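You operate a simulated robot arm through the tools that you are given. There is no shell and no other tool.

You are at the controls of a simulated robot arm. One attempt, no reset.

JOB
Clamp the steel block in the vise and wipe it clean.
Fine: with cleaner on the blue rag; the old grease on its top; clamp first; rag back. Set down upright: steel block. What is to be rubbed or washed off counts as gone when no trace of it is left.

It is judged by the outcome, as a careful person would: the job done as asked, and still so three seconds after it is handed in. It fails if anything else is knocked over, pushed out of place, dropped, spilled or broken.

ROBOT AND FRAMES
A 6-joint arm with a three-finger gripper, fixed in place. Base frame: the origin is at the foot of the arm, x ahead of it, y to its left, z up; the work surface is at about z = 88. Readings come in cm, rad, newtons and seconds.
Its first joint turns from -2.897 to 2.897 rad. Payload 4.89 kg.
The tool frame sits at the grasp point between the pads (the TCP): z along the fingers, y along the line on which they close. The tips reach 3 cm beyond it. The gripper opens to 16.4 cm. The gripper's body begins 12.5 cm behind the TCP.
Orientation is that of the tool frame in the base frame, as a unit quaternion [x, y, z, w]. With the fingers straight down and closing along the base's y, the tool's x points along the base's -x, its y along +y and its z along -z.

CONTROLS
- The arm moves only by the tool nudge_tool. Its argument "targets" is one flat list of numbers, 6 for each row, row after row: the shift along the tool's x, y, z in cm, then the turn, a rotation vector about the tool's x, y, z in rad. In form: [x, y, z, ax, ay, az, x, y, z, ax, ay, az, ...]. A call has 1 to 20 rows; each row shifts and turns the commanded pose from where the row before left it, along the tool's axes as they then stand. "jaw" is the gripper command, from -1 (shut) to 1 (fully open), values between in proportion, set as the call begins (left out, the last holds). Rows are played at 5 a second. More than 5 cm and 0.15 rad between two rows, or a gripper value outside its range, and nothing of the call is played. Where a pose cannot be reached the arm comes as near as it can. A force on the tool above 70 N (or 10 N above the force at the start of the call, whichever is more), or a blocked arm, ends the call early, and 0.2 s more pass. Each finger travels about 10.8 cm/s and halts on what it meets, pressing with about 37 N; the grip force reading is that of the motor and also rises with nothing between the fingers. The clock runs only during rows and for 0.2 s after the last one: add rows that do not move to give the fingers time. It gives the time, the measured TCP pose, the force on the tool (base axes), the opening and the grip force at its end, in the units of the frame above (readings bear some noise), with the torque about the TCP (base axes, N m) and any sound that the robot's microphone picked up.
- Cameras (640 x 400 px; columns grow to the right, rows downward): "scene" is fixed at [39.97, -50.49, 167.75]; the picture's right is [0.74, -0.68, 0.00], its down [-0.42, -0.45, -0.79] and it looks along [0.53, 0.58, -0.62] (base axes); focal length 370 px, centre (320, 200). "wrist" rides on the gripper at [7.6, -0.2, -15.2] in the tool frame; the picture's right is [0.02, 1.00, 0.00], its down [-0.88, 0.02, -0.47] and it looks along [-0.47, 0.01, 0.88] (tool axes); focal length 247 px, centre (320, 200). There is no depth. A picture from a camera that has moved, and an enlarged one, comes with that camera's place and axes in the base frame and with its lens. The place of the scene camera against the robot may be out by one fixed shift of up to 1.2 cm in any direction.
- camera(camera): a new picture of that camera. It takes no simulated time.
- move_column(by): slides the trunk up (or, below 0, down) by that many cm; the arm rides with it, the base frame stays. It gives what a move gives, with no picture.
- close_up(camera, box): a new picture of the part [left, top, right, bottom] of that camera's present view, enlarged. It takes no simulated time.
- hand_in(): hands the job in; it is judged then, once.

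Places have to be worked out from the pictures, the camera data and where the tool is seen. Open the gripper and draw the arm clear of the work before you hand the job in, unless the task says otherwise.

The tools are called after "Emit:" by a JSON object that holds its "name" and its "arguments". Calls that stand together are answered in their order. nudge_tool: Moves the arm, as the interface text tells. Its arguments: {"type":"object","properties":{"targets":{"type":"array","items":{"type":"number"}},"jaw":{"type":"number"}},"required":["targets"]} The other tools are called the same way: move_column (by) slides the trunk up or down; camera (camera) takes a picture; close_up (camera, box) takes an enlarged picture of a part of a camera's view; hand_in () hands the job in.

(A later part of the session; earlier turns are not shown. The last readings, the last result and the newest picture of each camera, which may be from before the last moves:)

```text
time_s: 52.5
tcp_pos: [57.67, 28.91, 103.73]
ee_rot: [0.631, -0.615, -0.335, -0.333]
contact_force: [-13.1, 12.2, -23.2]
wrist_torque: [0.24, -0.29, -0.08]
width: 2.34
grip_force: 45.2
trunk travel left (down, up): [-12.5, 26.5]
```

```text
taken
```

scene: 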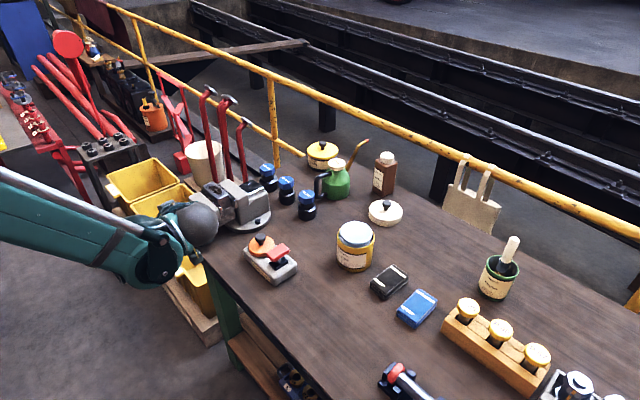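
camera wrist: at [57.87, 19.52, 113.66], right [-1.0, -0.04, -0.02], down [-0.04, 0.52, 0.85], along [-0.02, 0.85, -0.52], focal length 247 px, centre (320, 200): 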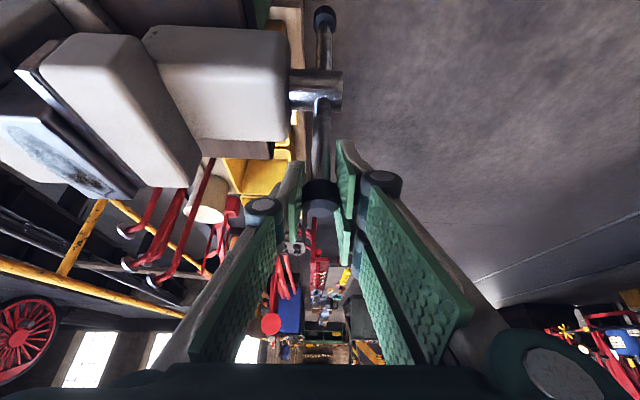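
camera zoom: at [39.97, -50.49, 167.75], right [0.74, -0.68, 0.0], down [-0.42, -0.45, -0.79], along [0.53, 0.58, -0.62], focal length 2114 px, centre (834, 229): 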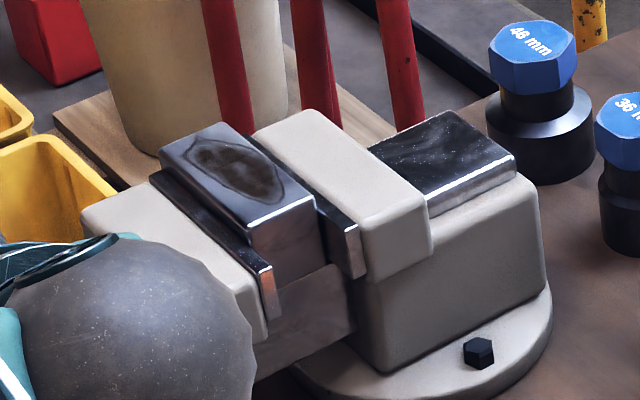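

Bar at ≈113°, still no clamping resistance. I open a little, raise 2 cm, swing the tool back to -25° around the same knob and regrip.

Emit:
{"name": "nudge_tool", "arguments": {"targets": [0, 0, 0, 0, 0, 0, 0, 0, 0, 0, 0, 0, -1.66, 0, -1.12, 0, 0, 0, 0, 0, 0, 0, 0.1414, 0, 0, 0, 0, 0, 0.1414, 0, 0, 0, 0, 0, 0.1414, 0, 0, 0, 0, 0, 0.1414, 0, 0, 0, 0, 0, 0.1414, 0, 0, 0, 0, 0, 0.1414, 0, 0, 0, 0, 0, 0.1414, 0, 0, 0, 0, 0, 0.1414, 0, 0, 0, 0, 0, 0.1414, 0, 0, 0, 0, 0, 0.1414, 0, 0, 0, 0, 0, 0, 0], "jaw": -0.5}}

Emit:
{"name": "camera", "arguments": {"camera": "wrist"}}

Emit:
{"name": "close_up", "arguments": {"camera": "wrist", "box": [0, 170, 200, 370]}}

Emit:
{"name": "close_up", "arguments": {"camera": "scene", "box": [190, 160, 270, 230]}}

```text
time_s: 55.5
tcp_pos: [57.65, 28.91, 105.7]
ee_rot: [0.697, -0.685, 0.156, 0.146]
contact_force: [0.9, -0.5, -0.3]
wrist_torque: [-0.02, 0.06, -0.01]
width: 4.08
grip_force: 0.1
trunk travel left (down, up): [-12.5, 26.5]
```

```text
taken
camera wrist: at [57.68, 28.33, 122.66], right [-1.0, -0.04, 0.0], down [-0.04, 1.0, 0.06], along [0.0, 0.06, -1.0], focal length 247 px, centre (320, 200)
```

wrist: 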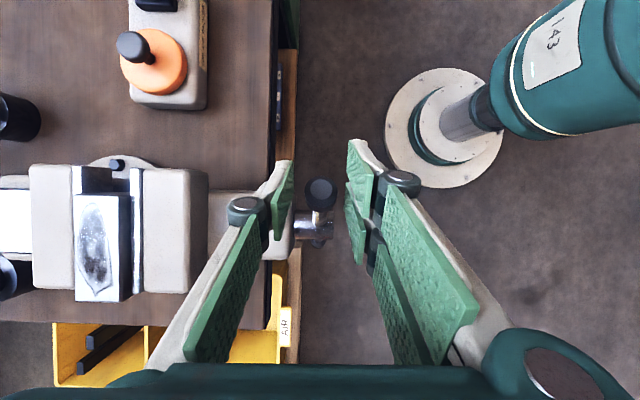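

```text
2.00 times, centred on (100, 270) of wrist
camera zoom: at [57.68, 28.33, 122.66], right [-1.0, -0.04, 0.0], down [-0.04, 1.0, 0.06], along [0.0, 0.06, -1.0], focal length 494 px, centre (760, 60)
```

zoom: 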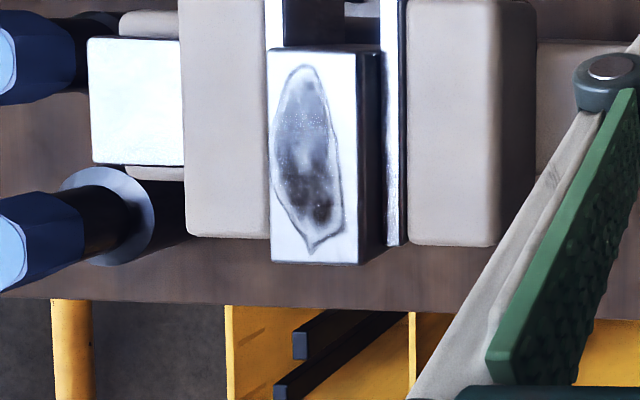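

```text
5.71 times, centred on (230, 195) of scene
camera zoom: at [39.97, -50.49, 167.75], right [0.74, -0.68, 0.0], down [-0.42, -0.45, -0.79], along [0.53, 0.58, -0.62], focal length 2114 px, centre (834, 229)
```

zoom: 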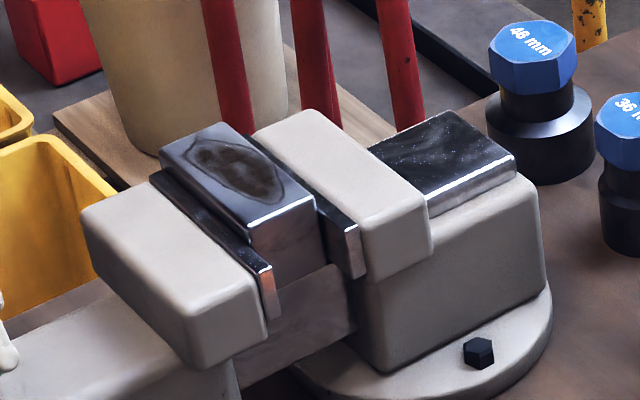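

Remaining clearance is ~0.5 cm in total. I tilt further to -50° for a longer stroke and lower back onto the knob.

Emit:
{"name": "nudge_tool", "arguments": {"targets": [0, 0, 0, 0, 0.1454, 0, 0, 0, 0, 0, 0.1454, 0, 0, 0, 0, 0, 0.1454, 0, -0.75, 0, 0.63, 0, 0, 0, -0.75, 0, 0.63, 0, 0, 0, 0, 0, 0, 0, 0, 0]}}

Emit:
{"name": "camera", "arguments": {"camera": "wrist"}}

```text
time_s: 56.9
tcp_pos: [58.3, 28.33, 103.75]
ee_rot: [0.666, -0.65, 0.271, 0.246]
contact_force: [0.6, 0.4, -0.8]
wrist_torque: [0.0, 0.0, 0.01]
width: 4.09
grip_force: 0.1
out of reach, approached as far as the arm can: row 3
trunk travel left (down, up): [-12.5, 26.5]
```

```text
taken
camera wrist: at [57.99, 33.06, 120.04], right [-1.0, -0.05, -0.01], down [-0.04, 0.97, -0.25], along [0.02, -0.25, -0.97], focal length 247 px, centre (320, 200)
```

wrist: 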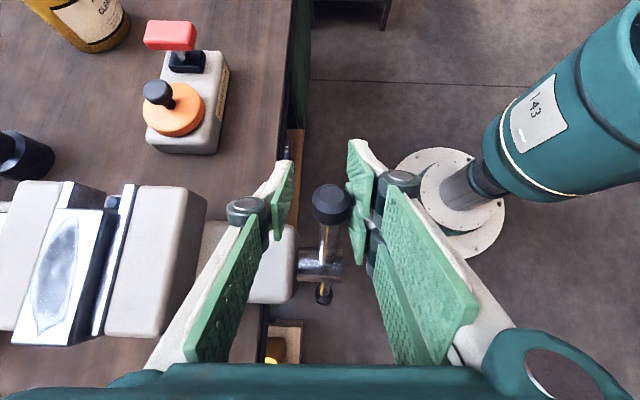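

Slightly out of reach again at -43°, which shifted x. I back off to -37° and re-centre on the knob.

Emit:
{"name": "nudge_tool", "arguments": {"targets": [0, 0, 0, 0, -0.1, 0, -0.42, 0.65, -0.37, 0, 0, 0, 0, 0, 0, 0, 0, 0, 0, 0, 0, 0, 0, 0]}}

Emit:
{"name": "camera", "arguments": {"camera": "wrist"}}

```text
time_s: 57.9
tcp_pos: [57.82, 28.87, 103.75]
ee_rot: [0.678, -0.661, 0.238, 0.214]
contact_force: [0.0, -0.2, -0.7]
wrist_torque: [0.05, 0.0, 0.01]
width: 4.1
grip_force: 0.0
trunk travel left (down, up): [-12.5, 26.5]
```

```text
taken
camera wrist: at [57.41, 31.97, 120.44], right [-1.0, -0.05, -0.01], down [-0.05, 0.99, -0.16], along [0.02, -0.16, -0.99], focal length 247 px, centre (320, 200)
```

wrist: 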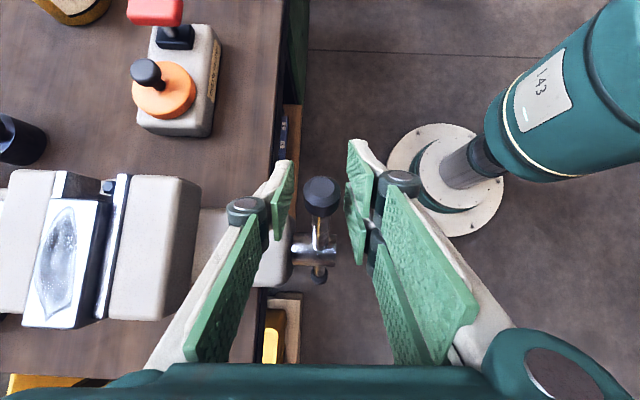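

Centred. Gripping and turning again (first part of the stroke).

Emit:
{"name": "nudge_tool", "arguments": {"targets": [0, 0, 0, 0, 0, 0, 0, 0, 0, 0, 0, 0, 0, 0, 0, 0, 0, 0], "jaw": -1}}

Emit:
{"name": "nudge_tool", "arguments": {"targets": [0.558, 0, 1.116, 0, -0.12, 0, 0.558, 0, 1.116, 0, -0.12, 0, 0.558, 0, 1.116, 0, -0.12, 0, 0.558, 0, 1.116, 0, -0.12, 0, 0, 0, 0, 0, 0, 0]}}

Emit:
{"name": "camera", "arguments": {"camera": "wrist"}}

```text
time_s: 58.7
tcp_pos: [57.62, 28.87, 103.73]
ee_rot: [0.678, -0.662, 0.237, 0.216]
contact_force: [-25.0, -2.1, -15.3]
wrist_torque: [-0.81, 0.03, 0.11]
width: 2.3
grip_force: 45.3
trunk travel left (down, up): [-12.5, 26.5]
```

```text
time_s: 60.0
tcp_pos: [57.62, 24.95, 100.81]
ee_rot: [0.716, -0.693, 0.068, 0.051]
contact_force: [-22.8, 8.5, 2.8]
wrist_torque: [0.14, -0.37, 0.02]
width: 2.3
grip_force: 44.8
trunk travel left (down, up): [-12.5, 26.5]
stopped in row 5: the force on the tool passed its limit at 71 N (the readings are from after the stop); the commanded pose is now the measured one
```

```text
taken
camera wrist: at [57.61, 19.96, 117.08], right [-1.0, -0.05, -0.02], down [-0.06, 0.95, 0.32], along [0.0, 0.32, -0.95], focal length 247 px, centre (320, 200)
```

wrist: 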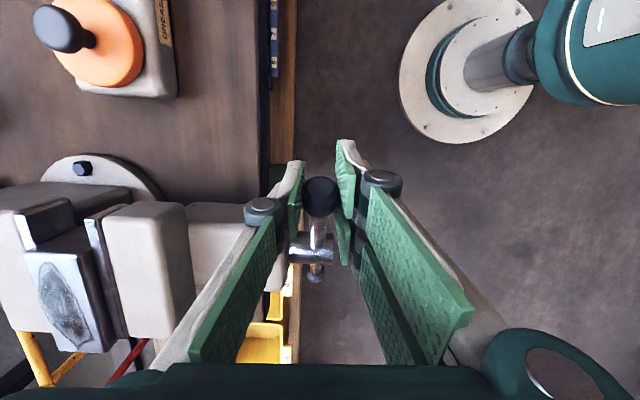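

A force peak stopped it at bar angle ≈140°. Let me check whether the jaw is now touching the block.

Emit:
{"name": "close_up", "arguments": {"camera": "wrist", "box": [0, 170, 200, 370]}}

Emit:
{"name": "close_up", "arguments": {"camera": "scene", "box": [190, 160, 270, 230]}}

```text
2.00 times, centred on (100, 270) of wrist
camera zoom: at [57.61, 19.96, 117.08], right [-1.0, -0.05, -0.02], down [-0.06, 0.95, 0.32], along [0.0, 0.32, -0.95], focal length 494 px, centre (760, 60)
```

zoom: 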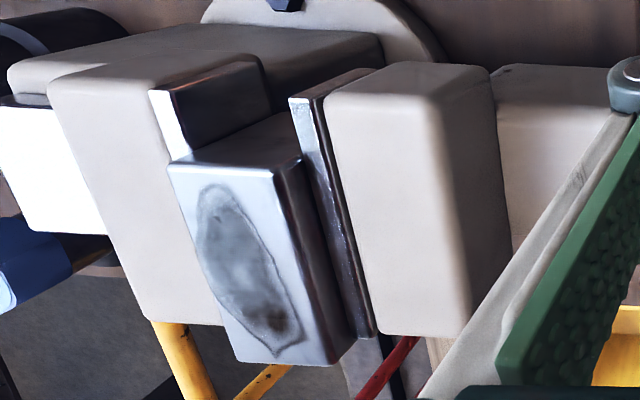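

```text
5.71 times, centred on (230, 195) of scene
camera zoom: at [39.97, -50.49, 167.75], right [0.74, -0.68, 0.0], down [-0.42, -0.45, -0.79], along [0.53, 0.58, -0.62], focal length 2114 px, centre (834, 229)
```

zoom: 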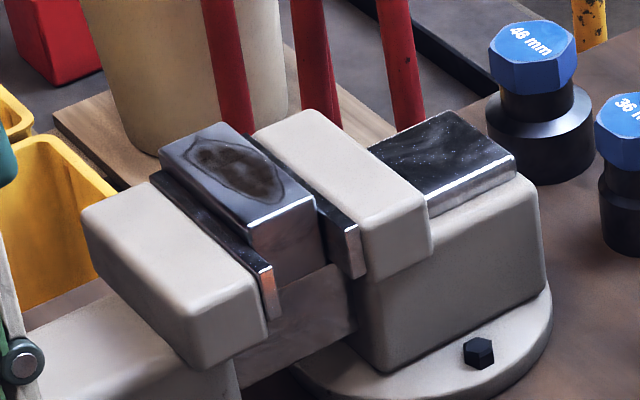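

Continuing in half steps with a small x correction to relieve the side load.

Emit:
{"name": "nudge_tool", "arguments": {"targets": [0.279, 0.15, 0.558, 0, -0.06, 0, 0.279, 0, 0.558, 0, -0.06, 0, 0.279, 0, 0.558, 0, -0.06, 0, 0.279, 0, 0.558, 0, -0.06, 0]}}

Emit:
{"name": "nudge_tool", "arguments": {"targets": [0.279, 0, 0.558, 0, -0.06, 0, 0.279, 0, 0.558, 0, -0.06, 0, 0.279, 0, 0.558, 0, -0.06, 0, 0.279, 0, 0.558, 0, -0.06, 0]}}

Emit:
{"name": "camera", "arguments": {"camera": "wrist"}}

Emit:
{"name": "close_up", "arguments": {"camera": "scene", "box": [190, 160, 270, 230]}}

```text
time_s: 61.0
tcp_pos: [57.65, 23.57, 98.74]
ee_rot: [0.718, -0.695, -0.018, -0.032]
contact_force: [-22.9, 5.6, 7.9]
wrist_torque: [0.49, -0.4, -0.45]
width: 2.32
grip_force: 45.0
trunk travel left (down, up): [-12.5, 26.5]
```

```text
time_s: 62.0
tcp_pos: [57.67, 22.74, 96.31]
ee_rot: [0.71, -0.686, -0.104, -0.116]
contact_force: [-25.2, -9.8, 11.4]
wrist_torque: [0.48, -0.1, -0.43]
width: 2.31
grip_force: 44.9
trunk travel left (down, up): [-12.5, 26.5]
```

```text
taken
camera wrist: at [57.92, 10.81, 108.37], right [-1.0, -0.05, -0.03], down [-0.06, 0.69, 0.72], along [-0.02, 0.72, -0.69], focal length 247 px, centre (320, 200)
```

wrist: 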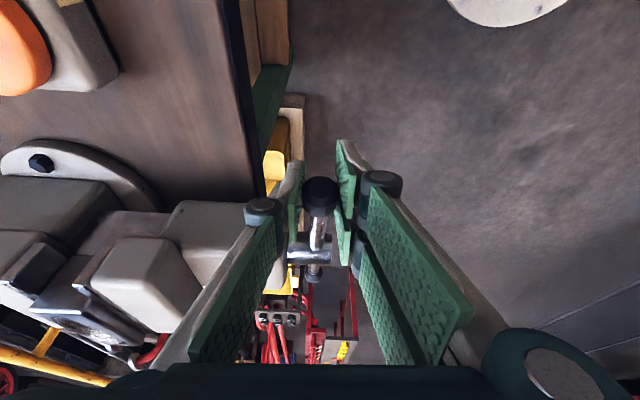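

```text
5.71 times, centred on (230, 195) of scene
camera zoom: at [39.97, -50.49, 167.75], right [0.74, -0.68, 0.0], down [-0.42, -0.45, -0.79], along [0.53, 0.58, -0.62], focal length 2114 px, centre (834, 229)
```

zoom: 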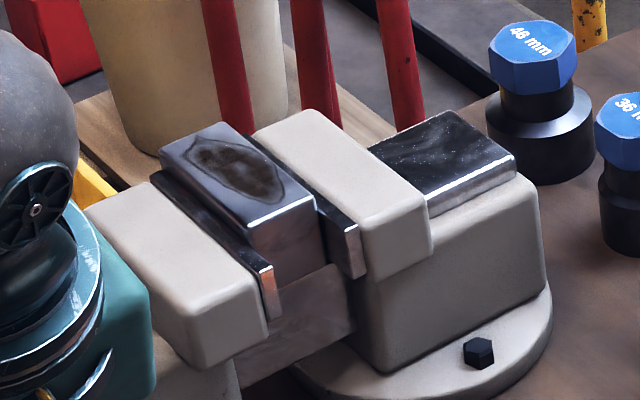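

Still turning without clamping resistance (bar ≈168°). Continuing with another x relief.

Emit:
{"name": "nudge_tool", "arguments": {"targets": [0.279, 0.25, 0.558, 0, -0.06, 0, 0.279, 0, 0.558, 0, -0.06, 0, 0.279, 0, 0.558, 0, -0.06, 0, 0.279, 0, 0.558, 0, -0.06, 0, 0.279, 0, 0.558, 0, -0.06, 0]}}

Emit:
{"name": "nudge_tool", "arguments": {"targets": [0.279, 0, 0.558, 0, -0.06, 0, 0.279, 0, 0.558, 0, -0.06, 0, 0.279, 0, 0.558, 0, -0.06, 0, 0.279, 0, 0.558, 0, -0.06, 0, 0.279, 0, 0.558, 0, -0.06, 0]}}

Emit:
{"name": "camera", "arguments": {"camera": "wrist"}}

Emit:
{"name": "close_up", "arguments": {"camera": "scene", "box": [190, 160, 270, 230]}}

```text
time_s: 63.2
tcp_pos: [57.73, 22.67, 93.14]
ee_rot: [0.687, -0.661, -0.209, -0.218]
contact_force: [-2.9, -28.9, 4.3]
wrist_torque: [-0.11, -0.06, -0.52]
width: 2.33
grip_force: 44.9
trunk travel left (down, up): [-12.5, 26.5]
```

```text
time_s: 64.4
tcp_pos: [57.66, 23.66, 90.21]
ee_rot: [0.648, -0.621, -0.31, -0.314]
contact_force: [0.6, -19.8, 0.2]
wrist_torque: [-0.4, 0.05, -0.63]
width: 2.35
grip_force: 45.1
trunk travel left (down, up): [-12.5, 26.5]
```

```text
taken
camera wrist: at [58.28, 6.79, 93.36], right [-1.0, -0.04, -0.04], down [-0.04, 0.16, 0.99], along [-0.04, 0.99, -0.16], focal length 247 px, centre (320, 200)
```

wrist: 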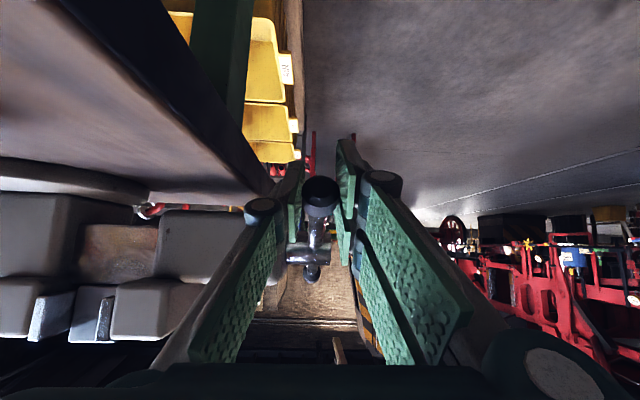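

```text
5.71 times, centred on (230, 195) of scene
camera zoom: at [39.97, -50.49, 167.75], right [0.74, -0.68, 0.0], down [-0.42, -0.45, -0.79], along [0.53, 0.58, -0.62], focal length 2114 px, centre (834, 229)
```

zoom: 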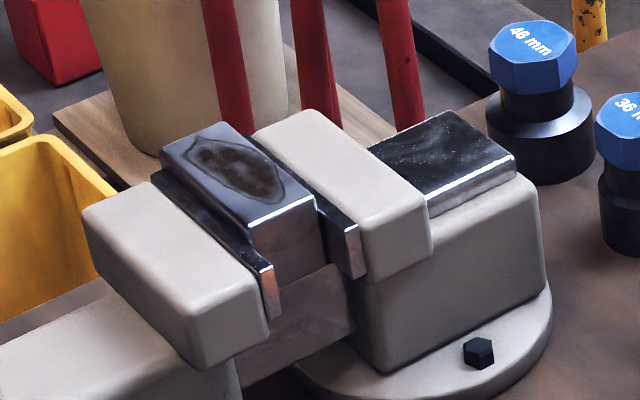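

Bar ≈203°. Jaw closer but not tight yet. Release, back off, bring the tool vertical (with yaw correction), and go round to the other knob.

Emit:
{"name": "nudge_tool", "arguments": {"targets": [0, 0, 0, 0, 0, 0, 0, 0, 0, 0, 0, 0, 0, 0, -2, 0, 0, 0, 0, 0, -2, 0, 0.05, 0, 0, 0, -2.5, 0, 0.1, 0, 0, 0, -2.5, 0, 0.13, 0, 0, 0, -2, 0, 0.13, 0, 0, 0, -2, 0, 0.13, 0, 0, 0, -2, 0, 0.13, 0, 0, 0, -2, 0, 0.13, 0, 0, 0, -2, 0, 0.114, 0, 0, 0, 0, 0, 0, 0.032, 0, 0, -4, 0, 0, 0, 0, 0, -4, 0, 0, 0], "jaw": -0.27}}

Emit:
{"name": "nudge_tool", "arguments": {"targets": [-4, 0, 0, 0, 0, 0, -4.5, 0, 0, 0, 0, 0, -4.5, 0, 0, 0, 0, 0, -4.5, 0, 0, 0, 0, 0, -4.5, 0, 0, 0, 0, 0, -4.5, 0, 0, 0, 0, 0, -4, 0, 0, 0, 0, 0, 0, 0, 0, 0, 0, 0]}}

Emit:
{"name": "camera", "arguments": {"camera": "wrist"}}

Emit:
{"name": "close_up", "arguments": {"camera": "scene", "box": [110, 150, 270, 290]}}

```text
time_s: 67.4
tcp_pos: [57.67, 13.28, 113.17]
ee_rot: [-0.707, 0.707, -0.007, 0.007]
contact_force: [2.1, 0.5, 0.8]
wrist_torque: [-0.11, 0.19, -0.03]
width: 6.02
grip_force: 0.1
trunk travel left (down, up): [-12.5, 26.5]
```

```text
time_s: 69.2
tcp_pos: [57.5, 43.86, 113.23]
ee_rot: [0.707, -0.707, 0.008, -0.007]
contact_force: [-0.4, -1.0, -0.1]
wrist_torque: [0.0, 0.06, -0.01]
width: 5.97
grip_force: 0.0
trunk travel left (down, up): [-12.5, 26.5]
```

```text
taken
camera wrist: at [57.34, 36.18, 128.42], right [-1.0, -0.02, -0.02], down [-0.03, 0.88, 0.47], along [0.01, 0.47, -0.88], focal length 247 px, centre (320, 200)
```

wrist: 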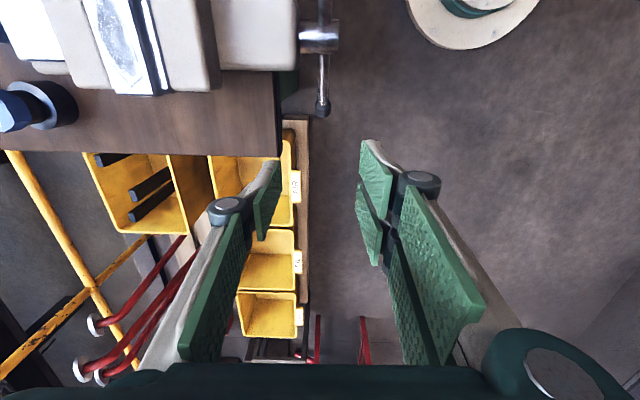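

```text
2.86 times, centred on (190, 220) of scene
camera zoom: at [39.97, -50.49, 167.75], right [0.74, -0.68, 0.0], down [-0.42, -0.45, -0.79], along [0.53, 0.58, -0.62], focal length 1057 px, centre (691, 143)
```

zoom: 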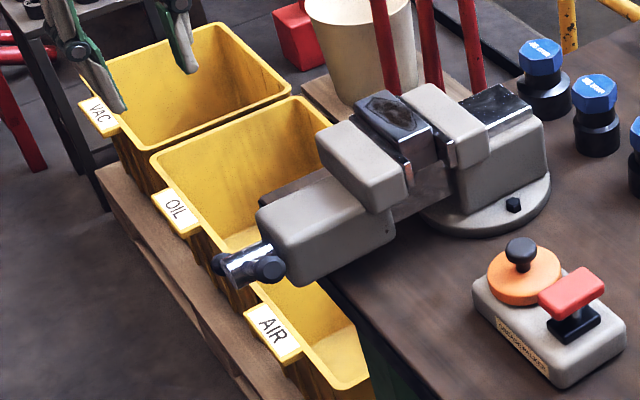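

The bar now stands at ≈144°, i.e. it sprang back after release – near where the force peak occurred. Perhaps the jaw has met the block. Checking the gap closely.

Emit:
{"name": "close_up", "arguments": {"camera": "scene", "box": [195, 170, 255, 220]}}

Emit:
{"name": "close_up", "arguments": {"camera": "wrist", "box": [40, 0, 240, 120]}}

Emit:
{"name": "close_up", "arguments": {"camera": "scene", "box": [150, 200, 220, 270]}}

```text
8.00 times, centred on (225, 195) of scene
camera zoom: at [39.97, -50.49, 167.75], right [0.74, -0.68, 0.0], down [-0.42, -0.45, -0.79], along [0.53, 0.58, -0.62], focal length 2960 px, centre (1080, 240)
```

zoom: 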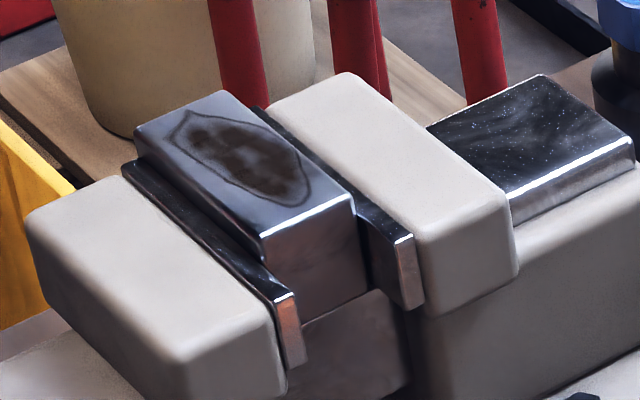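

```text
3.20 times, centred on (140, 60) of wrist
camera zoom: at [57.34, 36.18, 128.42], right [-1.0, -0.02, -0.02], down [-0.03, 0.88, 0.47], along [0.01, 0.47, -0.88], focal length 790 px, centre (896, 648)
```

zoom: 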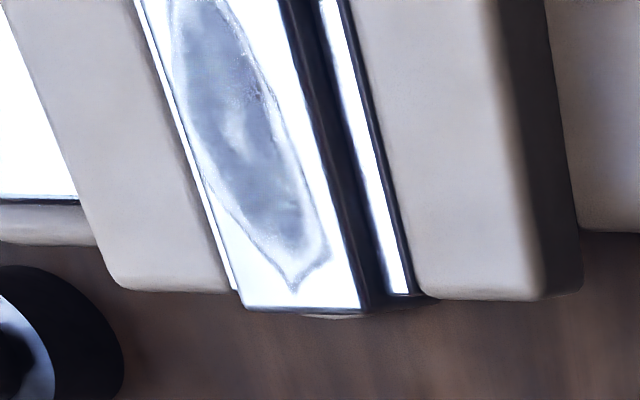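

```text
5.71 times, centred on (185, 235) of scene
camera zoom: at [39.97, -50.49, 167.75], right [0.74, -0.68, 0.0], down [-0.42, -0.45, -0.79], along [0.53, 0.58, -0.62], focal length 2114 px, centre (1091, 0)
```

zoom: 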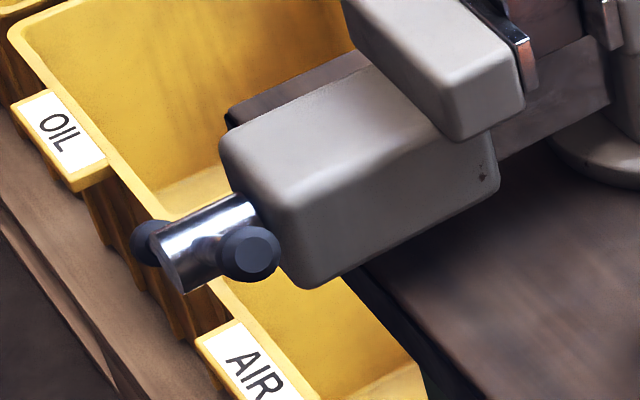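

Measurements suggest the movable jaw (x≈74.08) plus the ~3.7 cm block meets the fixed jaw (77.8) — i.e. the block is gripped. I'll verify with a gentle tug test: rise, turn the gripper back to y-closing and go above the block.

Emit:
{"name": "nudge_tool", "arguments": {"targets": [0, 0, -4, 0, 0, 0, 0, 0, -4, 0, 0, 0, 0, 0, 0, 0, 0, 0.1428, 0, 0, 0, 0, 0, 0.1428, 0, 0, 0, 0, 0, 0.1428, 0, 0, 0, 0, 0, 0.1428, 0, 0, 0, 0, 0, 0.1428, 0, 0, 0, 0, 0, 0.1428, 0, 0, 0, 0, 0, 0.1428, 0, 0, 0, 0, 0, 0.1428, 0, 0, 0, 0, 0, 0.1428, 0, 0, 0, 0, 0, 0.1428, 0, 0, 0, 0, 0, 0.1428, 0, 0, 0, 0, 0, 0], "jaw": 0.5}}

Emit:
{"name": "nudge_tool", "arguments": {"targets": [-3.69, -1.88, 0, 0, 0, 0, -3.69, -1.88, 0, 0, 0, 0, -3.69, -1.88, 0, 0, 0, 0, -3.69, -1.88, 0, 0, 0, 0, -3.69, -1.88, 0, 0, 0, 0, 0, 0, 0, 0, 0, 0]}}

Emit:
{"name": "camera", "arguments": {"camera": "wrist"}}

Emit:
{"name": "close_up", "arguments": {"camera": "wrist", "box": [240, 80, 400, 200]}}

```text
time_s: 72.2
tcp_pos: [57.3, 43.6, 121.2]
ee_rot: [0.001, 1.0, -0.001, 0.01]
contact_force: [-0.5, 0.8, 0.2]
wrist_torque: [0.06, -0.01, -0.03]
width: 12.31
grip_force: 0.0
trunk travel left (down, up): [-12.5, 26.5]
```

```text
time_s: 73.6
tcp_pos: [75.77, 34.2, 121.4]
ee_rot: [0.0, 1.0, 0.0, 0.011]
contact_force: [0.8, 1.4, -0.1]
wrist_torque: [-0.03, 0.05, -0.02]
width: 12.31
grip_force: 0.1
trunk travel left (down, up): [-12.5, 26.5]
```

```text
taken
camera wrist: at [67.94, 34.08, 136.45], right [-0.02, 1.0, 0.0], down [0.87, 0.02, 0.49], along [0.49, 0.01, -0.87], focal length 247 px, centre (320, 200)
```

wrist: 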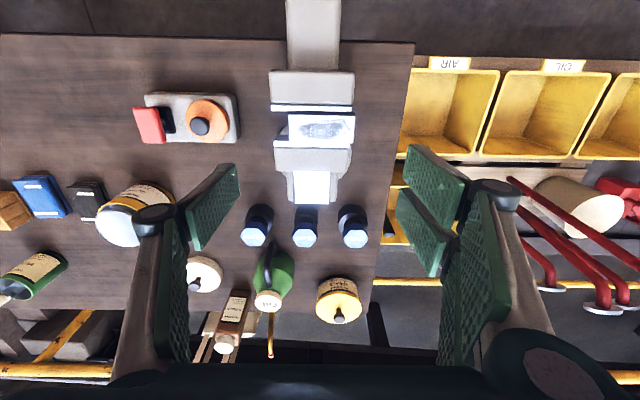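

```text
3.33 times, centred on (320, 140) of wrist
camera zoom: at [67.94, 34.08, 136.45], right [-0.02, 1.0, 0.0], down [0.87, 0.02, 0.49], along [0.49, 0.01, -0.87], focal length 823 px, centre (320, 400)
```

zoom: 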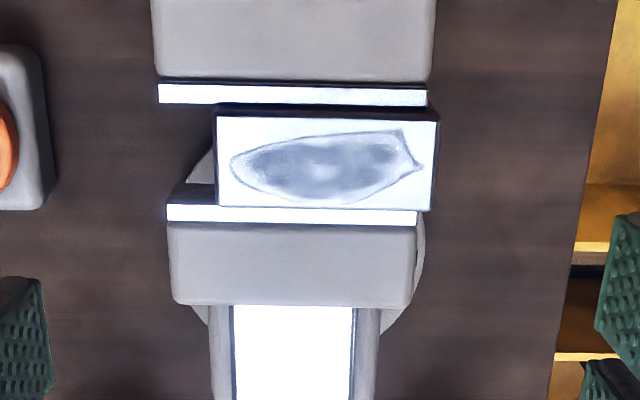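

A small pitch error (0.022 rad) needs correcting. The view hints there may still be ~0.2–0.3 cm gaps. I correct, and descend around the block to test by gripping it.

Emit:
{"name": "nudge_tool", "arguments": {"targets": [-0.15, 0.24, 0, 0, 0.022, 0, 0, 0, 4.5, 0, 0, 0, 0, 0, 4.5, 0, 0, 0, 0, 0, 4, 0, 0, 0, 0, 0, 0, 0, 0, 0]}}

Emit:
{"name": "close_up", "arguments": {"camera": "wrist", "box": [230, 110, 410, 230]}}

Emit:
{"name": "close_up", "arguments": {"camera": "scene", "box": [190, 160, 270, 230]}}

```text
time_s: 74.8
tcp_pos: [75.99, 34.53, 108.48]
ee_rot: [0.0, 1.0, 0.0, 0.0]
contact_force: [1.0, 0.6, 0.0]
wrist_torque: [-0.04, 0.05, -0.02]
width: 12.29
grip_force: 0.0
trunk travel left (down, up): [-12.5, 26.5]
```

```text
3.33 times, centred on (320, 170) of wrist
camera zoom: at [68.37, 34.4, 123.6], right [-0.02, 1.0, 0.0], down [0.88, 0.02, 0.47], along [0.47, 0.01, -0.88], focal length 823 px, centre (320, 300)
```

zoom: 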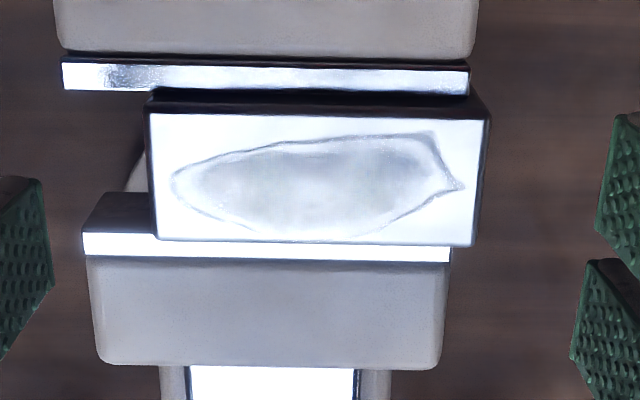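

```text
5.71 times, centred on (230, 195) of scene
camera zoom: at [39.97, -50.49, 167.75], right [0.74, -0.68, 0.0], down [-0.42, -0.45, -0.79], along [0.53, 0.58, -0.62], focal length 2114 px, centre (834, 229)
```

zoom: 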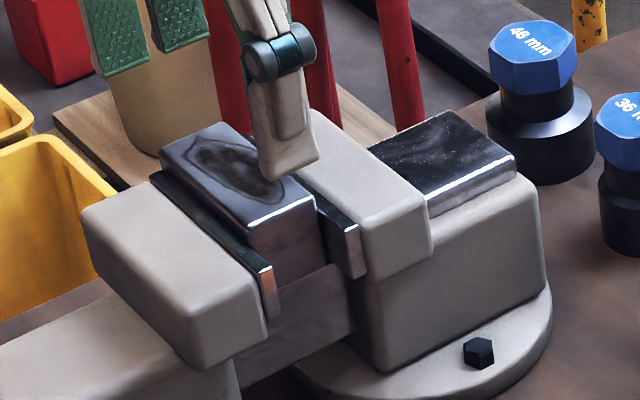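

Visual gap estimate is inconclusive, so I do the tug test: descend, grip the block ends.

Emit:
{"name": "nudge_tool", "arguments": {"targets": [0, 0, 2.5, 0, 0, 0, 0, 0, 2.5, 0, 0, 0, 0, 0, 0, 0, 0, 0]}}

Emit:
{"name": "nudge_tool", "arguments": {"targets": [0, 0, 0, 0, 0, 0, 0, 0, 0, 0, 0, 0, 0, 0, 0, 0, 0, 0, 0, 0, 0, 0, 0, 0], "jaw": -1}}

Emit:
{"name": "nudge_tool", "arguments": {"targets": [0, 0, -0.1, 0, 0, 0, 0, 0, -0.1, 0, 0, 0, 0, 0, 0, 0, 0, 0]}}

```text
time_s: 75.6
tcp_pos: [76.06, 34.54, 103.47]
ee_rot: [0.0, 1.0, -0.001, -0.001]
contact_force: [-0.6, 0.7, 0.8]
wrist_torque: [-0.05, 0.0, -0.01]
width: 12.31
grip_force: 0.1
trunk travel left (down, up): [-12.5, 26.5]
```

```text
time_s: 76.6
tcp_pos: [75.92, 34.44, 103.58]
ee_rot: [-0.001, 1.0, -0.001, -0.001]
contact_force: [-1.2, -12.2, 0.2]
wrist_torque: [-0.6, -0.08, -0.13]
width: 9.16
grip_force: 36.7
trunk travel left (down, up): [-12.5, 26.5]
```

```text
time_s: 77.4
tcp_pos: [75.98, 34.35, 103.64]
ee_rot: [-0.001, 1.0, 0.0, 0.0]
contact_force: [-7.1, -20.3, -17.7]
wrist_torque: [-0.15, 0.19, -0.04]
width: 9.17
grip_force: 36.9
trunk travel left (down, up): [-12.5, 26.5]
```

Emit:
{"name": "nudge_tool", "arguments": {"targets": [0, 0, -0.1, 0, 0, 0, 0, 0, -0.1, 0, 0, 0, 0, 0, 0, 0, 0, 0]}}

Emit:
{"name": "close_up", "arguments": {"camera": "wrist", "box": [230, 110, 410, 230]}}

```text
time_s: 78.2
tcp_pos: [76.03, 34.43, 103.9]
ee_rot: [0.0, 1.0, 0.0, -0.002]
contact_force: [-3.5, -26.9, -16.7]
wrist_torque: [-0.24, 0.14, -0.06]
width: 9.16
grip_force: 37.0
trunk travel left (down, up): [-12.5, 26.5]
```

```text
3.33 times, centred on (320, 170) of wrist
camera zoom: at [68.41, 34.31, 119.07], right [-0.02, 1.0, 0.0], down [0.88, 0.02, 0.47], along [0.47, 0.01, -0.88], focal length 823 px, centre (320, 300)
```

zoom: 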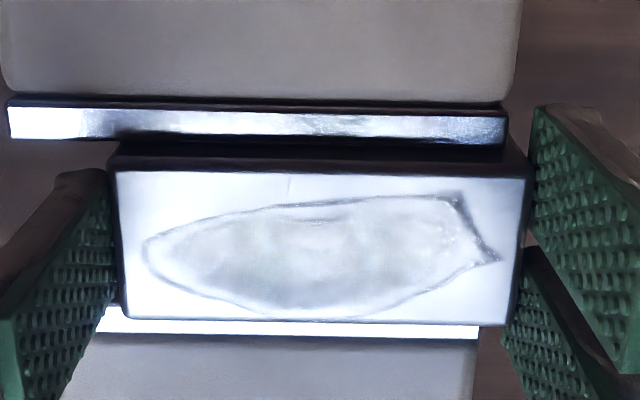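

Emit:
{"name": "nudge_tool", "arguments": {"targets": [0, 0, 0.1, 0, 0, 0, 0, 0, 0.1, 0, 0, 0, 0, 0, 0.1, 0, 0, 0, 0, 0, 0, 0, 0, 0]}}

Emit:
{"name": "close_up", "arguments": {"camera": "wrist", "box": [230, 110, 410, 230]}}

```text
time_s: 79.2
tcp_pos: [76.0, 34.37, 103.66]
ee_rot: [0.0, 1.0, 0.0, -0.001]
contact_force: [10.7, -23.7, 21.6]
wrist_torque: [-0.96, -0.3, 0.26]
width: 9.2
grip_force: 37.2
trunk travel left (down, up): [-12.5, 26.5]
```

```text
3.33 times, centred on (320, 170) of wrist
camera zoom: at [68.3, 34.29, 118.9], right [-0.02, 1.0, 0.0], down [0.88, 0.02, 0.47], along [0.47, 0.01, -0.88], focal length 823 px, centre (320, 300)
```

zoom: 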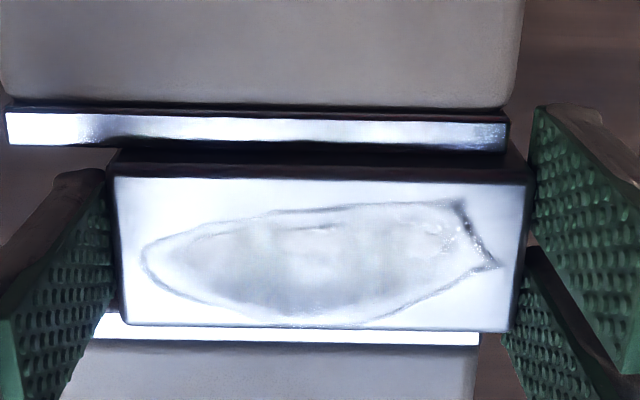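

The block did not move with the gripper (it stayed with the jaws; ≥20 N vertical and ~24 N lateral resisted) – it is held. Still, I'd like it tighter, so I release, rise, and give the handle another pull.

Emit:
{"name": "nudge_tool", "arguments": {"targets": [0, 0, -0.1, 0, 0, 0, 0, 0, 0, 0, 0, 0, 0, 0, 0, 0, 0, 0], "jaw": 0.5}}

Emit:
{"name": "nudge_tool", "arguments": {"targets": [0, 0, -2, 0, 0, 0, 0, 0, -4, 0, 0, 0, 0, 0, -4, 0, 0, 0, 0, 0, -4, 0, 0, 0, 3, -1.5, -4, 0, 0, 0, 4, -2, 0, 0, 0, 0, 4, -2, 0, 0, 0, 0, 4, -2, 0, 0, 0, 0, 3, -2, 0, 0, 0, 0, 0, 0, 0, 0, 0, 0]}}

Emit:
{"name": "nudge_tool", "arguments": {"targets": [0, 0, 0, 0, 0, -0.1428, 0, 0, 0, 0, 0, -0.1428, 0, 0, 0, 0, 0, -0.1428, 0, 0, 0, 0, 0, -0.1428, 0, 0, 0, 0, 0, -0.1428, 0, 0, 0, 0, 0, -0.1428, 0, 0, 0, 0, 0, -0.1428, 0, 0, 0, 0, 0, -0.1428, 0, 0, 0, 0, 0, -0.1428, 0, 0, 0, 0, 0, -0.1428, 0, 0, 0, 0, 0, -0.1428, 0, 0, 0, 0, 0, 0]}}

Emit:
{"name": "camera", "arguments": {"camera": "wrist"}}

Emit:
{"name": "close_up", "arguments": {"camera": "scene", "box": [130, 160, 280, 290]}}

```text
time_s: 80.0
tcp_pos: [75.93, 34.64, 103.67]
ee_rot: [-0.001, 1.0, -0.001, -0.001]
contact_force: [-1.6, 0.2, 0.0]
wrist_torque: [0.01, -0.03, 0.0]
width: 12.3
grip_force: 0.1
trunk travel left (down, up): [-12.5, 26.5]
```

```text
refused: row 5 steps farther than a row can; nothing moved
```

```text
time_s: 82.6
tcp_pos: [75.95, 34.6, 103.76]
ee_rot: [0.708, -0.706, 0.001, 0.001]
contact_force: [0.1, 0.2, -0.9]
wrist_torque: [0.0, -0.02, 0.01]
width: 12.3
grip_force: 0.1
trunk travel left (down, up): [-12.5, 26.5]
```

```text
taken
camera wrist: at [76.13, 26.91, 118.89], right [-1.0, -0.02, 0.0], down [-0.02, 0.88, 0.47], along [-0.01, 0.47, -0.88], focal length 247 px, centre (320, 200)
```

wrist: 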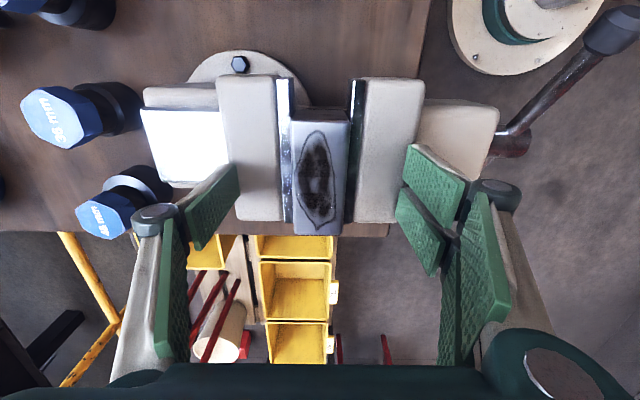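

```text
3.08 times, centred on (205, 225) of scene
camera zoom: at [39.97, -50.49, 167.75], right [0.74, -0.68, 0.0], down [-0.42, -0.45, -0.79], along [0.53, 0.58, -0.62], focal length 1138 px, centre (674, 123)
```

zoom: 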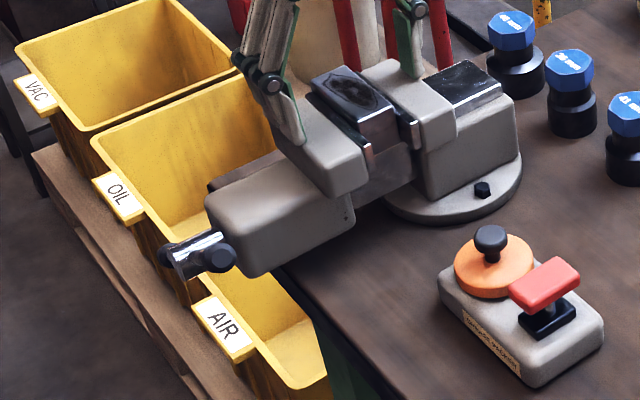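

That refused row left the gripper low while it turned (no contact forces, nothing moved – lucky; I'll sequence more carefully). This view from the block's end shows both jaw plates flush against the block: it is clamped. Rising straight up now.

Emit:
{"name": "nudge_tool", "arguments": {"targets": [0, 0, -2, 0, 0, 0, 0, 0, -4, 0, 0, 0, 0, 0, -4, 0, 0, 0, 0, 0, -4, 0, 0, 0, 0, 0, -4, 0, 0, 0, 0, 0, 0, 0, 0, 0]}}

Emit:
{"name": "camera", "arguments": {"camera": "wrist"}}

Emit:
{"name": "close_up", "arguments": {"camera": "wrist", "box": [210, 60, 440, 220]}}

Emit:
{"name": "close_up", "arguments": {"camera": "scene", "box": [130, 160, 280, 290]}}

```text
time_s: 84.0
tcp_pos: [75.99, 34.55, 121.78]
ee_rot: [-0.707, 0.707, 0.0, -0.001]
contact_force: [0.0, 0.2, -0.2]
wrist_torque: [0.03, -0.04, -0.03]
width: 12.29
grip_force: 0.0
trunk travel left (down, up): [-12.5, 26.5]
```

```text
taken
camera wrist: at [76.13, 26.91, 136.85], right [-1.0, -0.02, 0.0], down [-0.02, 0.88, 0.47], along [-0.01, 0.47, -0.88], focal length 247 px, centre (320, 200)
```

wrist: 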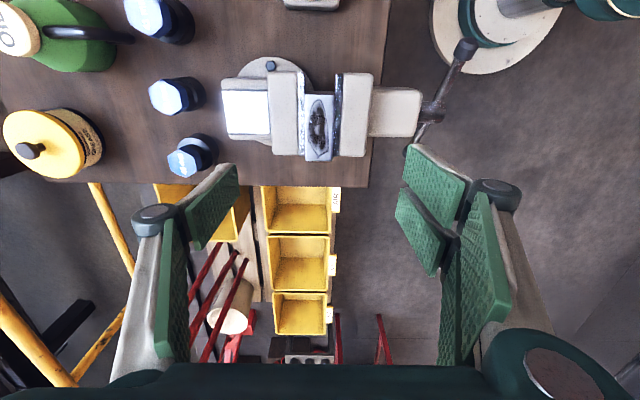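

```text
2.50 times, centred on (325, 140) of wrist
camera zoom: at [76.13, 26.91, 136.85], right [-1.0, -0.02, 0.0], down [-0.02, 0.88, 0.47], along [-0.01, 0.47, -0.88], focal length 617 px, centre (308, 350)
```

zoom: 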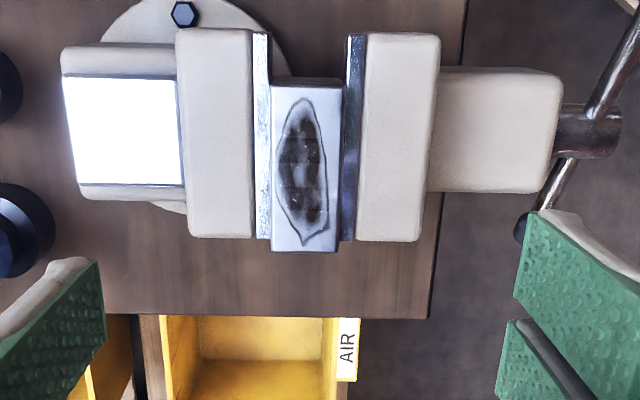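

```text
3.08 times, centred on (205, 225) of scene
camera zoom: at [39.97, -50.49, 167.75], right [0.74, -0.68, 0.0], down [-0.42, -0.45, -0.79], along [0.53, 0.58, -0.62], focal length 1138 px, centre (674, 123)
```

zoom: 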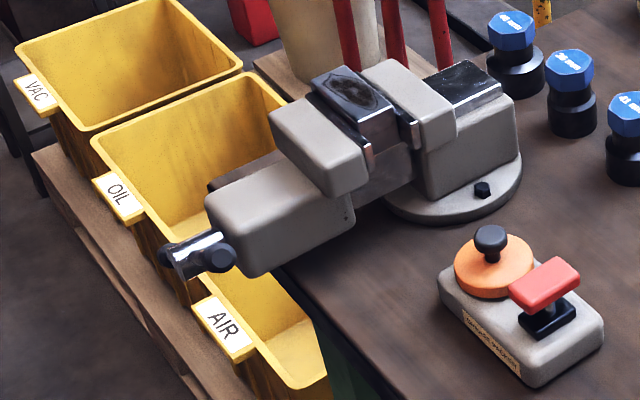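

The block is held; I move on to the rag. First rotate the gripper back to y-closing at this safe height.

Emit:
{"name": "nudge_tool", "arguments": {"targets": [0, 0, 0, 0, 0, 0.1428, 0, 0, 0, 0, 0, 0.1428, 0, 0, 0, 0, 0, 0.1428, 0, 0, 0, 0, 0, 0.1428, 0, 0, 0, 0, 0, 0.1428, 0, 0, 0, 0, 0, 0.1428, 0, 0, 0, 0, 0, 0.1428, 0, 0, 0, 0, 0, 0.1428, 0, 0, 0, 0, 0, 0.1428, 0, 0, 0, 0, 0, 0.1428, 0, 0, 0, 0, 0, 0.1428, 0, 0, 0, 0, 0, 0]}}

```text
time_s: 86.6
tcp_pos: [75.94, 34.56, 121.69]
ee_rot: [0.001, 1.0, -0.001, -0.001]
contact_force: [-0.3, 0.9, -0.2]
wrist_torque: [0.02, 0.01, -0.01]
width: 12.32
grip_force: 0.1
trunk travel left (down, up): [-12.5, 26.5]
```

Now traverse at height to above the blue rag, near x≈88, y≈-25.

Emit:
{"name": "nudge_tool", "arguments": {"targets": [-0.86, -4.25, 0.2, 0, 0, 0, -0.86, -4.25, 0.2, 0, 0, 0, -0.86, -4.25, 0.2, 0, 0, 0, -0.86, -4.25, 0.2, 0, 0, 0, -0.86, -4.25, 0.2, 0, 0, 0, -0.86, -4.25, 0.2, 0, 0, 0, -0.86, -4.25, 0.2, 0, 0, 0, -0.86, -4.25, 0.2, 0, 0, 0, -0.86, -4.25, 0.2, 0, 0, 0, -0.86, -4.25, 0.2, 0, 0, 0, -0.86, -4.25, 0.2, 0, 0, 0, -0.86, -4.25, 0.2, 0, 0, 0, -0.86, -4.25, 0.2, 0, 0, 0, -0.86, -4.25, 0.2, 0, 0, 0, 0, 0, 0, 0, 0, 0]}}

Emit:
{"name": "camera", "arguments": {"camera": "wrist"}}

Emit:
{"name": "camera", "arguments": {"camera": "scene"}}

Emit:
{"name": "close_up", "arguments": {"camera": "wrist", "box": [220, 120, 440, 260]}}

```text
time_s: 89.8
tcp_pos: [87.98, -25.03, 118.99]
ee_rot: [0.001, 1.0, -0.001, -0.001]
contact_force: [0.5, 0.4, -0.3]
wrist_torque: [0.08, 0.02, -0.01]
width: 12.29
grip_force: 0.0
trunk travel left (down, up): [-12.5, 26.5]
```

```text
taken
camera wrist: at [80.36, -25.11, 134.12], right [-0.02, 1.0, 0.0], down [0.88, 0.02, 0.47], along [0.47, 0.01, -0.88], focal length 247 px, centre (320, 200)
```

wrist: 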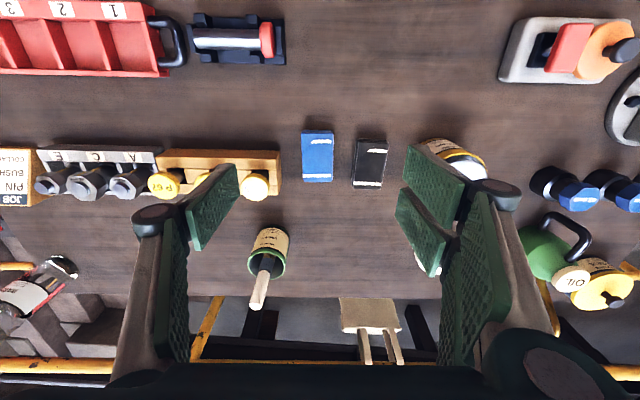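

```text
taken
```

scene: 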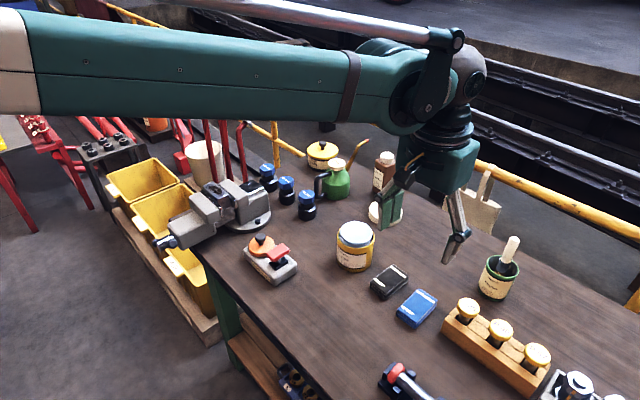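

```text
2.86 times, centred on (330, 190) of wrist
camera zoom: at [80.36, -25.11, 134.12], right [-0.02, 1.0, 0.0], down [0.88, 0.02, 0.47], along [0.47, 0.01, -0.88], focal length 706 px, centre (291, 229)
```

zoom: 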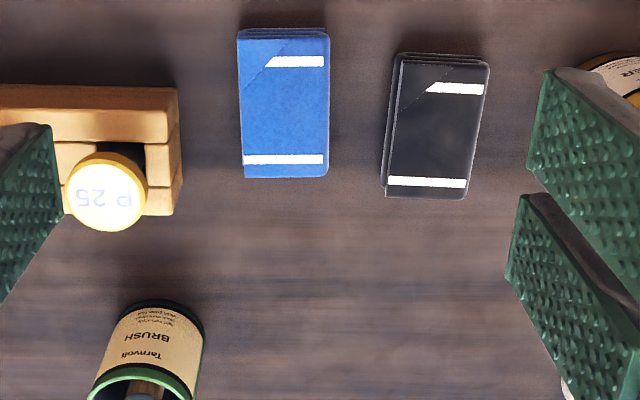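

Blue rag spans about x 90.3–99.5, y -28…-22.4, top ≈90.5–91. I move over its near-centre at (93.8, -25.2), narrow the jaws to 8 cm and descend part way.

Emit:
{"name": "nudge_tool", "arguments": {"targets": [-2.9, -0.1, 0, 0, 0, 0, -2.9, -0.1, 0, 0, 0, 0, 0, 0, 4.5, 0, 0, 0, 0, 0, 4.5, 0, 0, 0, 0, 0, 4.5, 0, 0, 0, 0, 0, 4.5, 0, 0, 0, 0, 0, 0, 0, 0, 0], "jaw": -0.02}}

Emit:
{"name": "camera", "arguments": {"camera": "wrist"}}

Emit:
{"name": "close_up", "arguments": {"camera": "scene", "box": [340, 200, 520, 350]}}

```text
time_s: 91.4
tcp_pos: [93.84, -25.27, 100.94]
ee_rot: [0.0, 1.0, -0.001, -0.001]
contact_force: [0.6, 0.1, 0.2]
wrist_torque: [0.02, 0.06, -0.01]
width: 8.04
grip_force: 0.1
trunk travel left (down, up): [-12.5, 26.5]
```

```text
taken
camera wrist: at [86.22, -25.27, 116.15], right [-0.02, 1.0, 0.0], down [0.88, 0.02, 0.47], along [0.47, 0.01, -0.88], focal length 247 px, centre (320, 200)
```

wrist: 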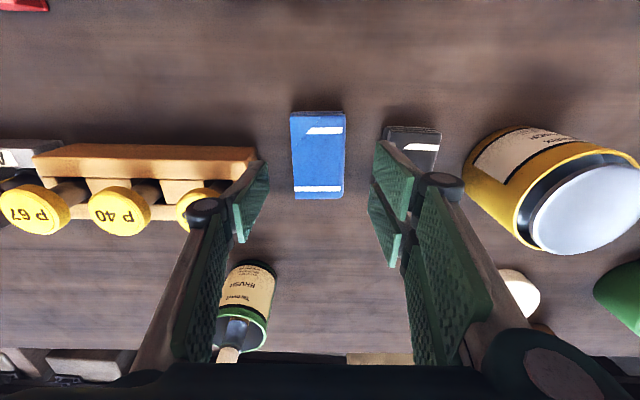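

```text
2.67 times, centred on (430, 275) of scene
camera zoom: at [39.97, -50.49, 167.75], right [0.74, -0.68, 0.0], down [-0.42, -0.45, -0.79], along [0.53, 0.58, -0.62], focal length 987 px, centre (27, 0)
```

zoom: 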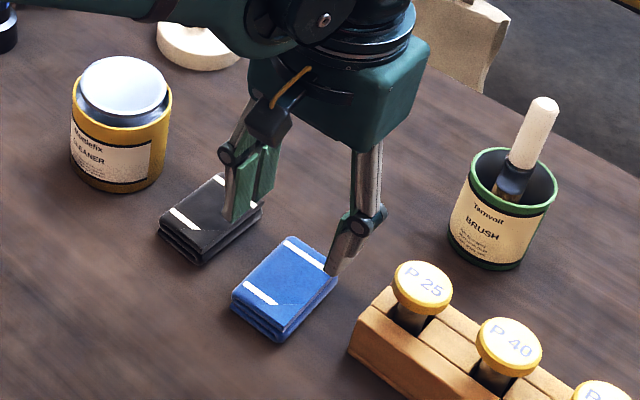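

Alignment is good with clearance on both sides. Descending to grip the rag with finger tips about mid-thickness.

Emit:
{"name": "nudge_tool", "arguments": {"targets": [0, 0, 3, 0, 0, 0, 0, 0, 3, 0, 0, 0, 0, 0, 1.7, 0, 0, 0, 0, 0, 1.0, 0, 0, 0, 0, 0, 0, 0, 0, 0]}}

Emit:
{"name": "camera", "arguments": {"camera": "wrist"}}

Emit:
{"name": "close_up", "arguments": {"camera": "scene", "box": [370, 240, 490, 340]}}

```text
time_s: 92.6
tcp_pos: [93.81, -25.24, 92.22]
ee_rot: [0.0, 1.0, -0.001, -0.001]
contact_force: [-0.7, 0.8, 0.2]
wrist_torque: [-0.04, 0.02, 0.0]
width: 8.0
grip_force: 0.0
trunk travel left (down, up): [-12.5, 26.5]
```

```text
taken
camera wrist: at [86.1, -25.29, 107.47], right [-0.02, 1.0, 0.0], down [0.88, 0.02, 0.47], along [0.47, 0.01, -0.88], focal length 247 px, centre (320, 200)
```

wrist: 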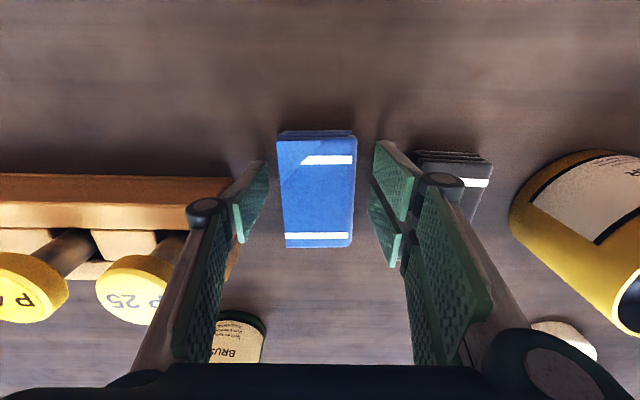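

```text
4.00 times, centred on (430, 290) of scene
camera zoom: at [39.97, -50.49, 167.75], right [0.74, -0.68, 0.0], down [-0.42, -0.45, -0.79], along [0.53, 0.58, -0.62], focal length 1480 px, centre (-120, -160)
```

zoom: 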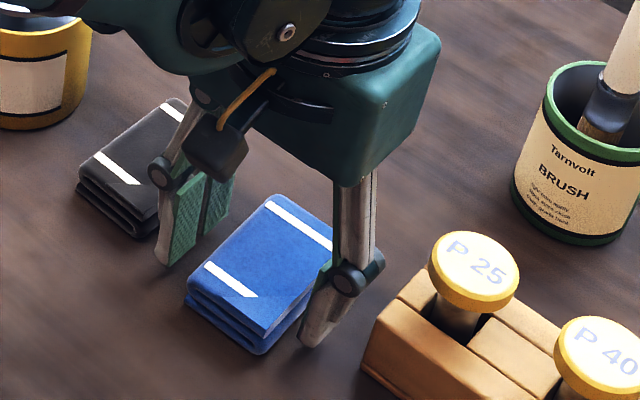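

Rag thickness ≈2.2–2.5 cm. Lower 0.2 and close on it.

Emit:
{"name": "nudge_tool", "arguments": {"targets": [0, 0, 0.2, 0, 0, 0, 0, 0, 0, 0, 0, 0]}}

Emit:
{"name": "nudge_tool", "arguments": {"targets": [0, 0, 0, 0, 0, 0, 0, 0, 0, 0, 0, 0, 0, 0, 0, 0, 0, 0, 0, 0, 0, 0, 0, 0], "jaw": -1}}

Emit:
{"name": "camera", "arguments": {"camera": "wrist"}}

Emit:
{"name": "close_up", "arguments": {"camera": "scene", "box": [370, 240, 490, 340]}}

```text
time_s: 93.2
tcp_pos: [93.61, -25.11, 92.11]
ee_rot: [0.0, 1.0, -0.001, 0.0]
contact_force: [1.3, 0.6, -0.3]
wrist_torque: [0.02, -0.04, 0.01]
width: 8.01
grip_force: 0.1
trunk travel left (down, up): [-12.5, 26.5]
```

```text
time_s: 94.2
tcp_pos: [93.74, -25.35, 92.13]
ee_rot: [0.0, 1.0, -0.002, 0.0]
contact_force: [0.2, 0.1, 3.0]
wrist_torque: [-0.01, -0.02, 0.05]
width: 5.9
grip_force: 36.9
trunk travel left (down, up): [-12.5, 26.5]
```

```text
taken
camera wrist: at [86.09, -25.3, 107.3], right [-0.02, 1.0, 0.0], down [0.88, 0.02, 0.47], along [0.47, 0.01, -0.88], focal length 247 px, centre (320, 200)
```

wrist: 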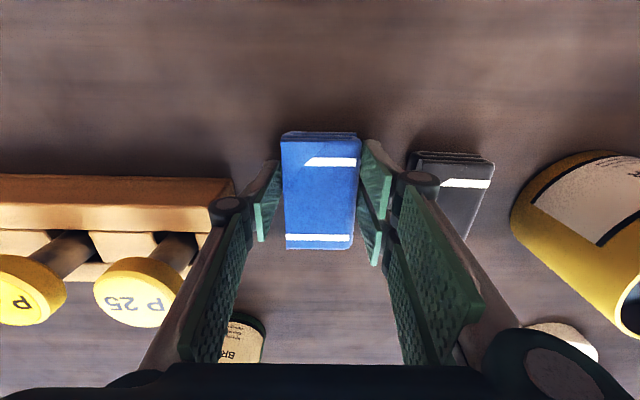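

```text
4.00 times, centred on (430, 290) of scene
camera zoom: at [39.97, -50.49, 167.75], right [0.74, -0.68, 0.0], down [-0.42, -0.45, -0.79], along [0.53, 0.58, -0.62], focal length 1480 px, centre (-120, -160)
```

zoom: 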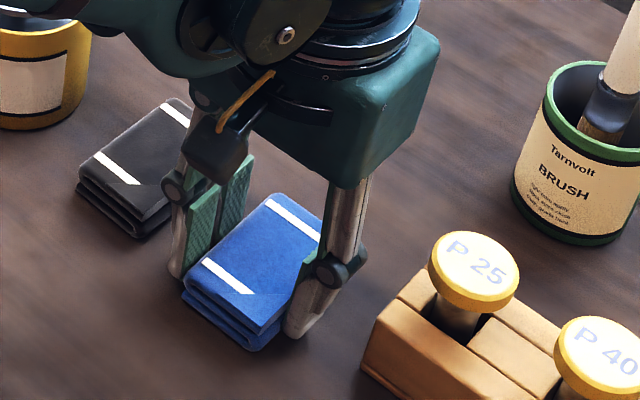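

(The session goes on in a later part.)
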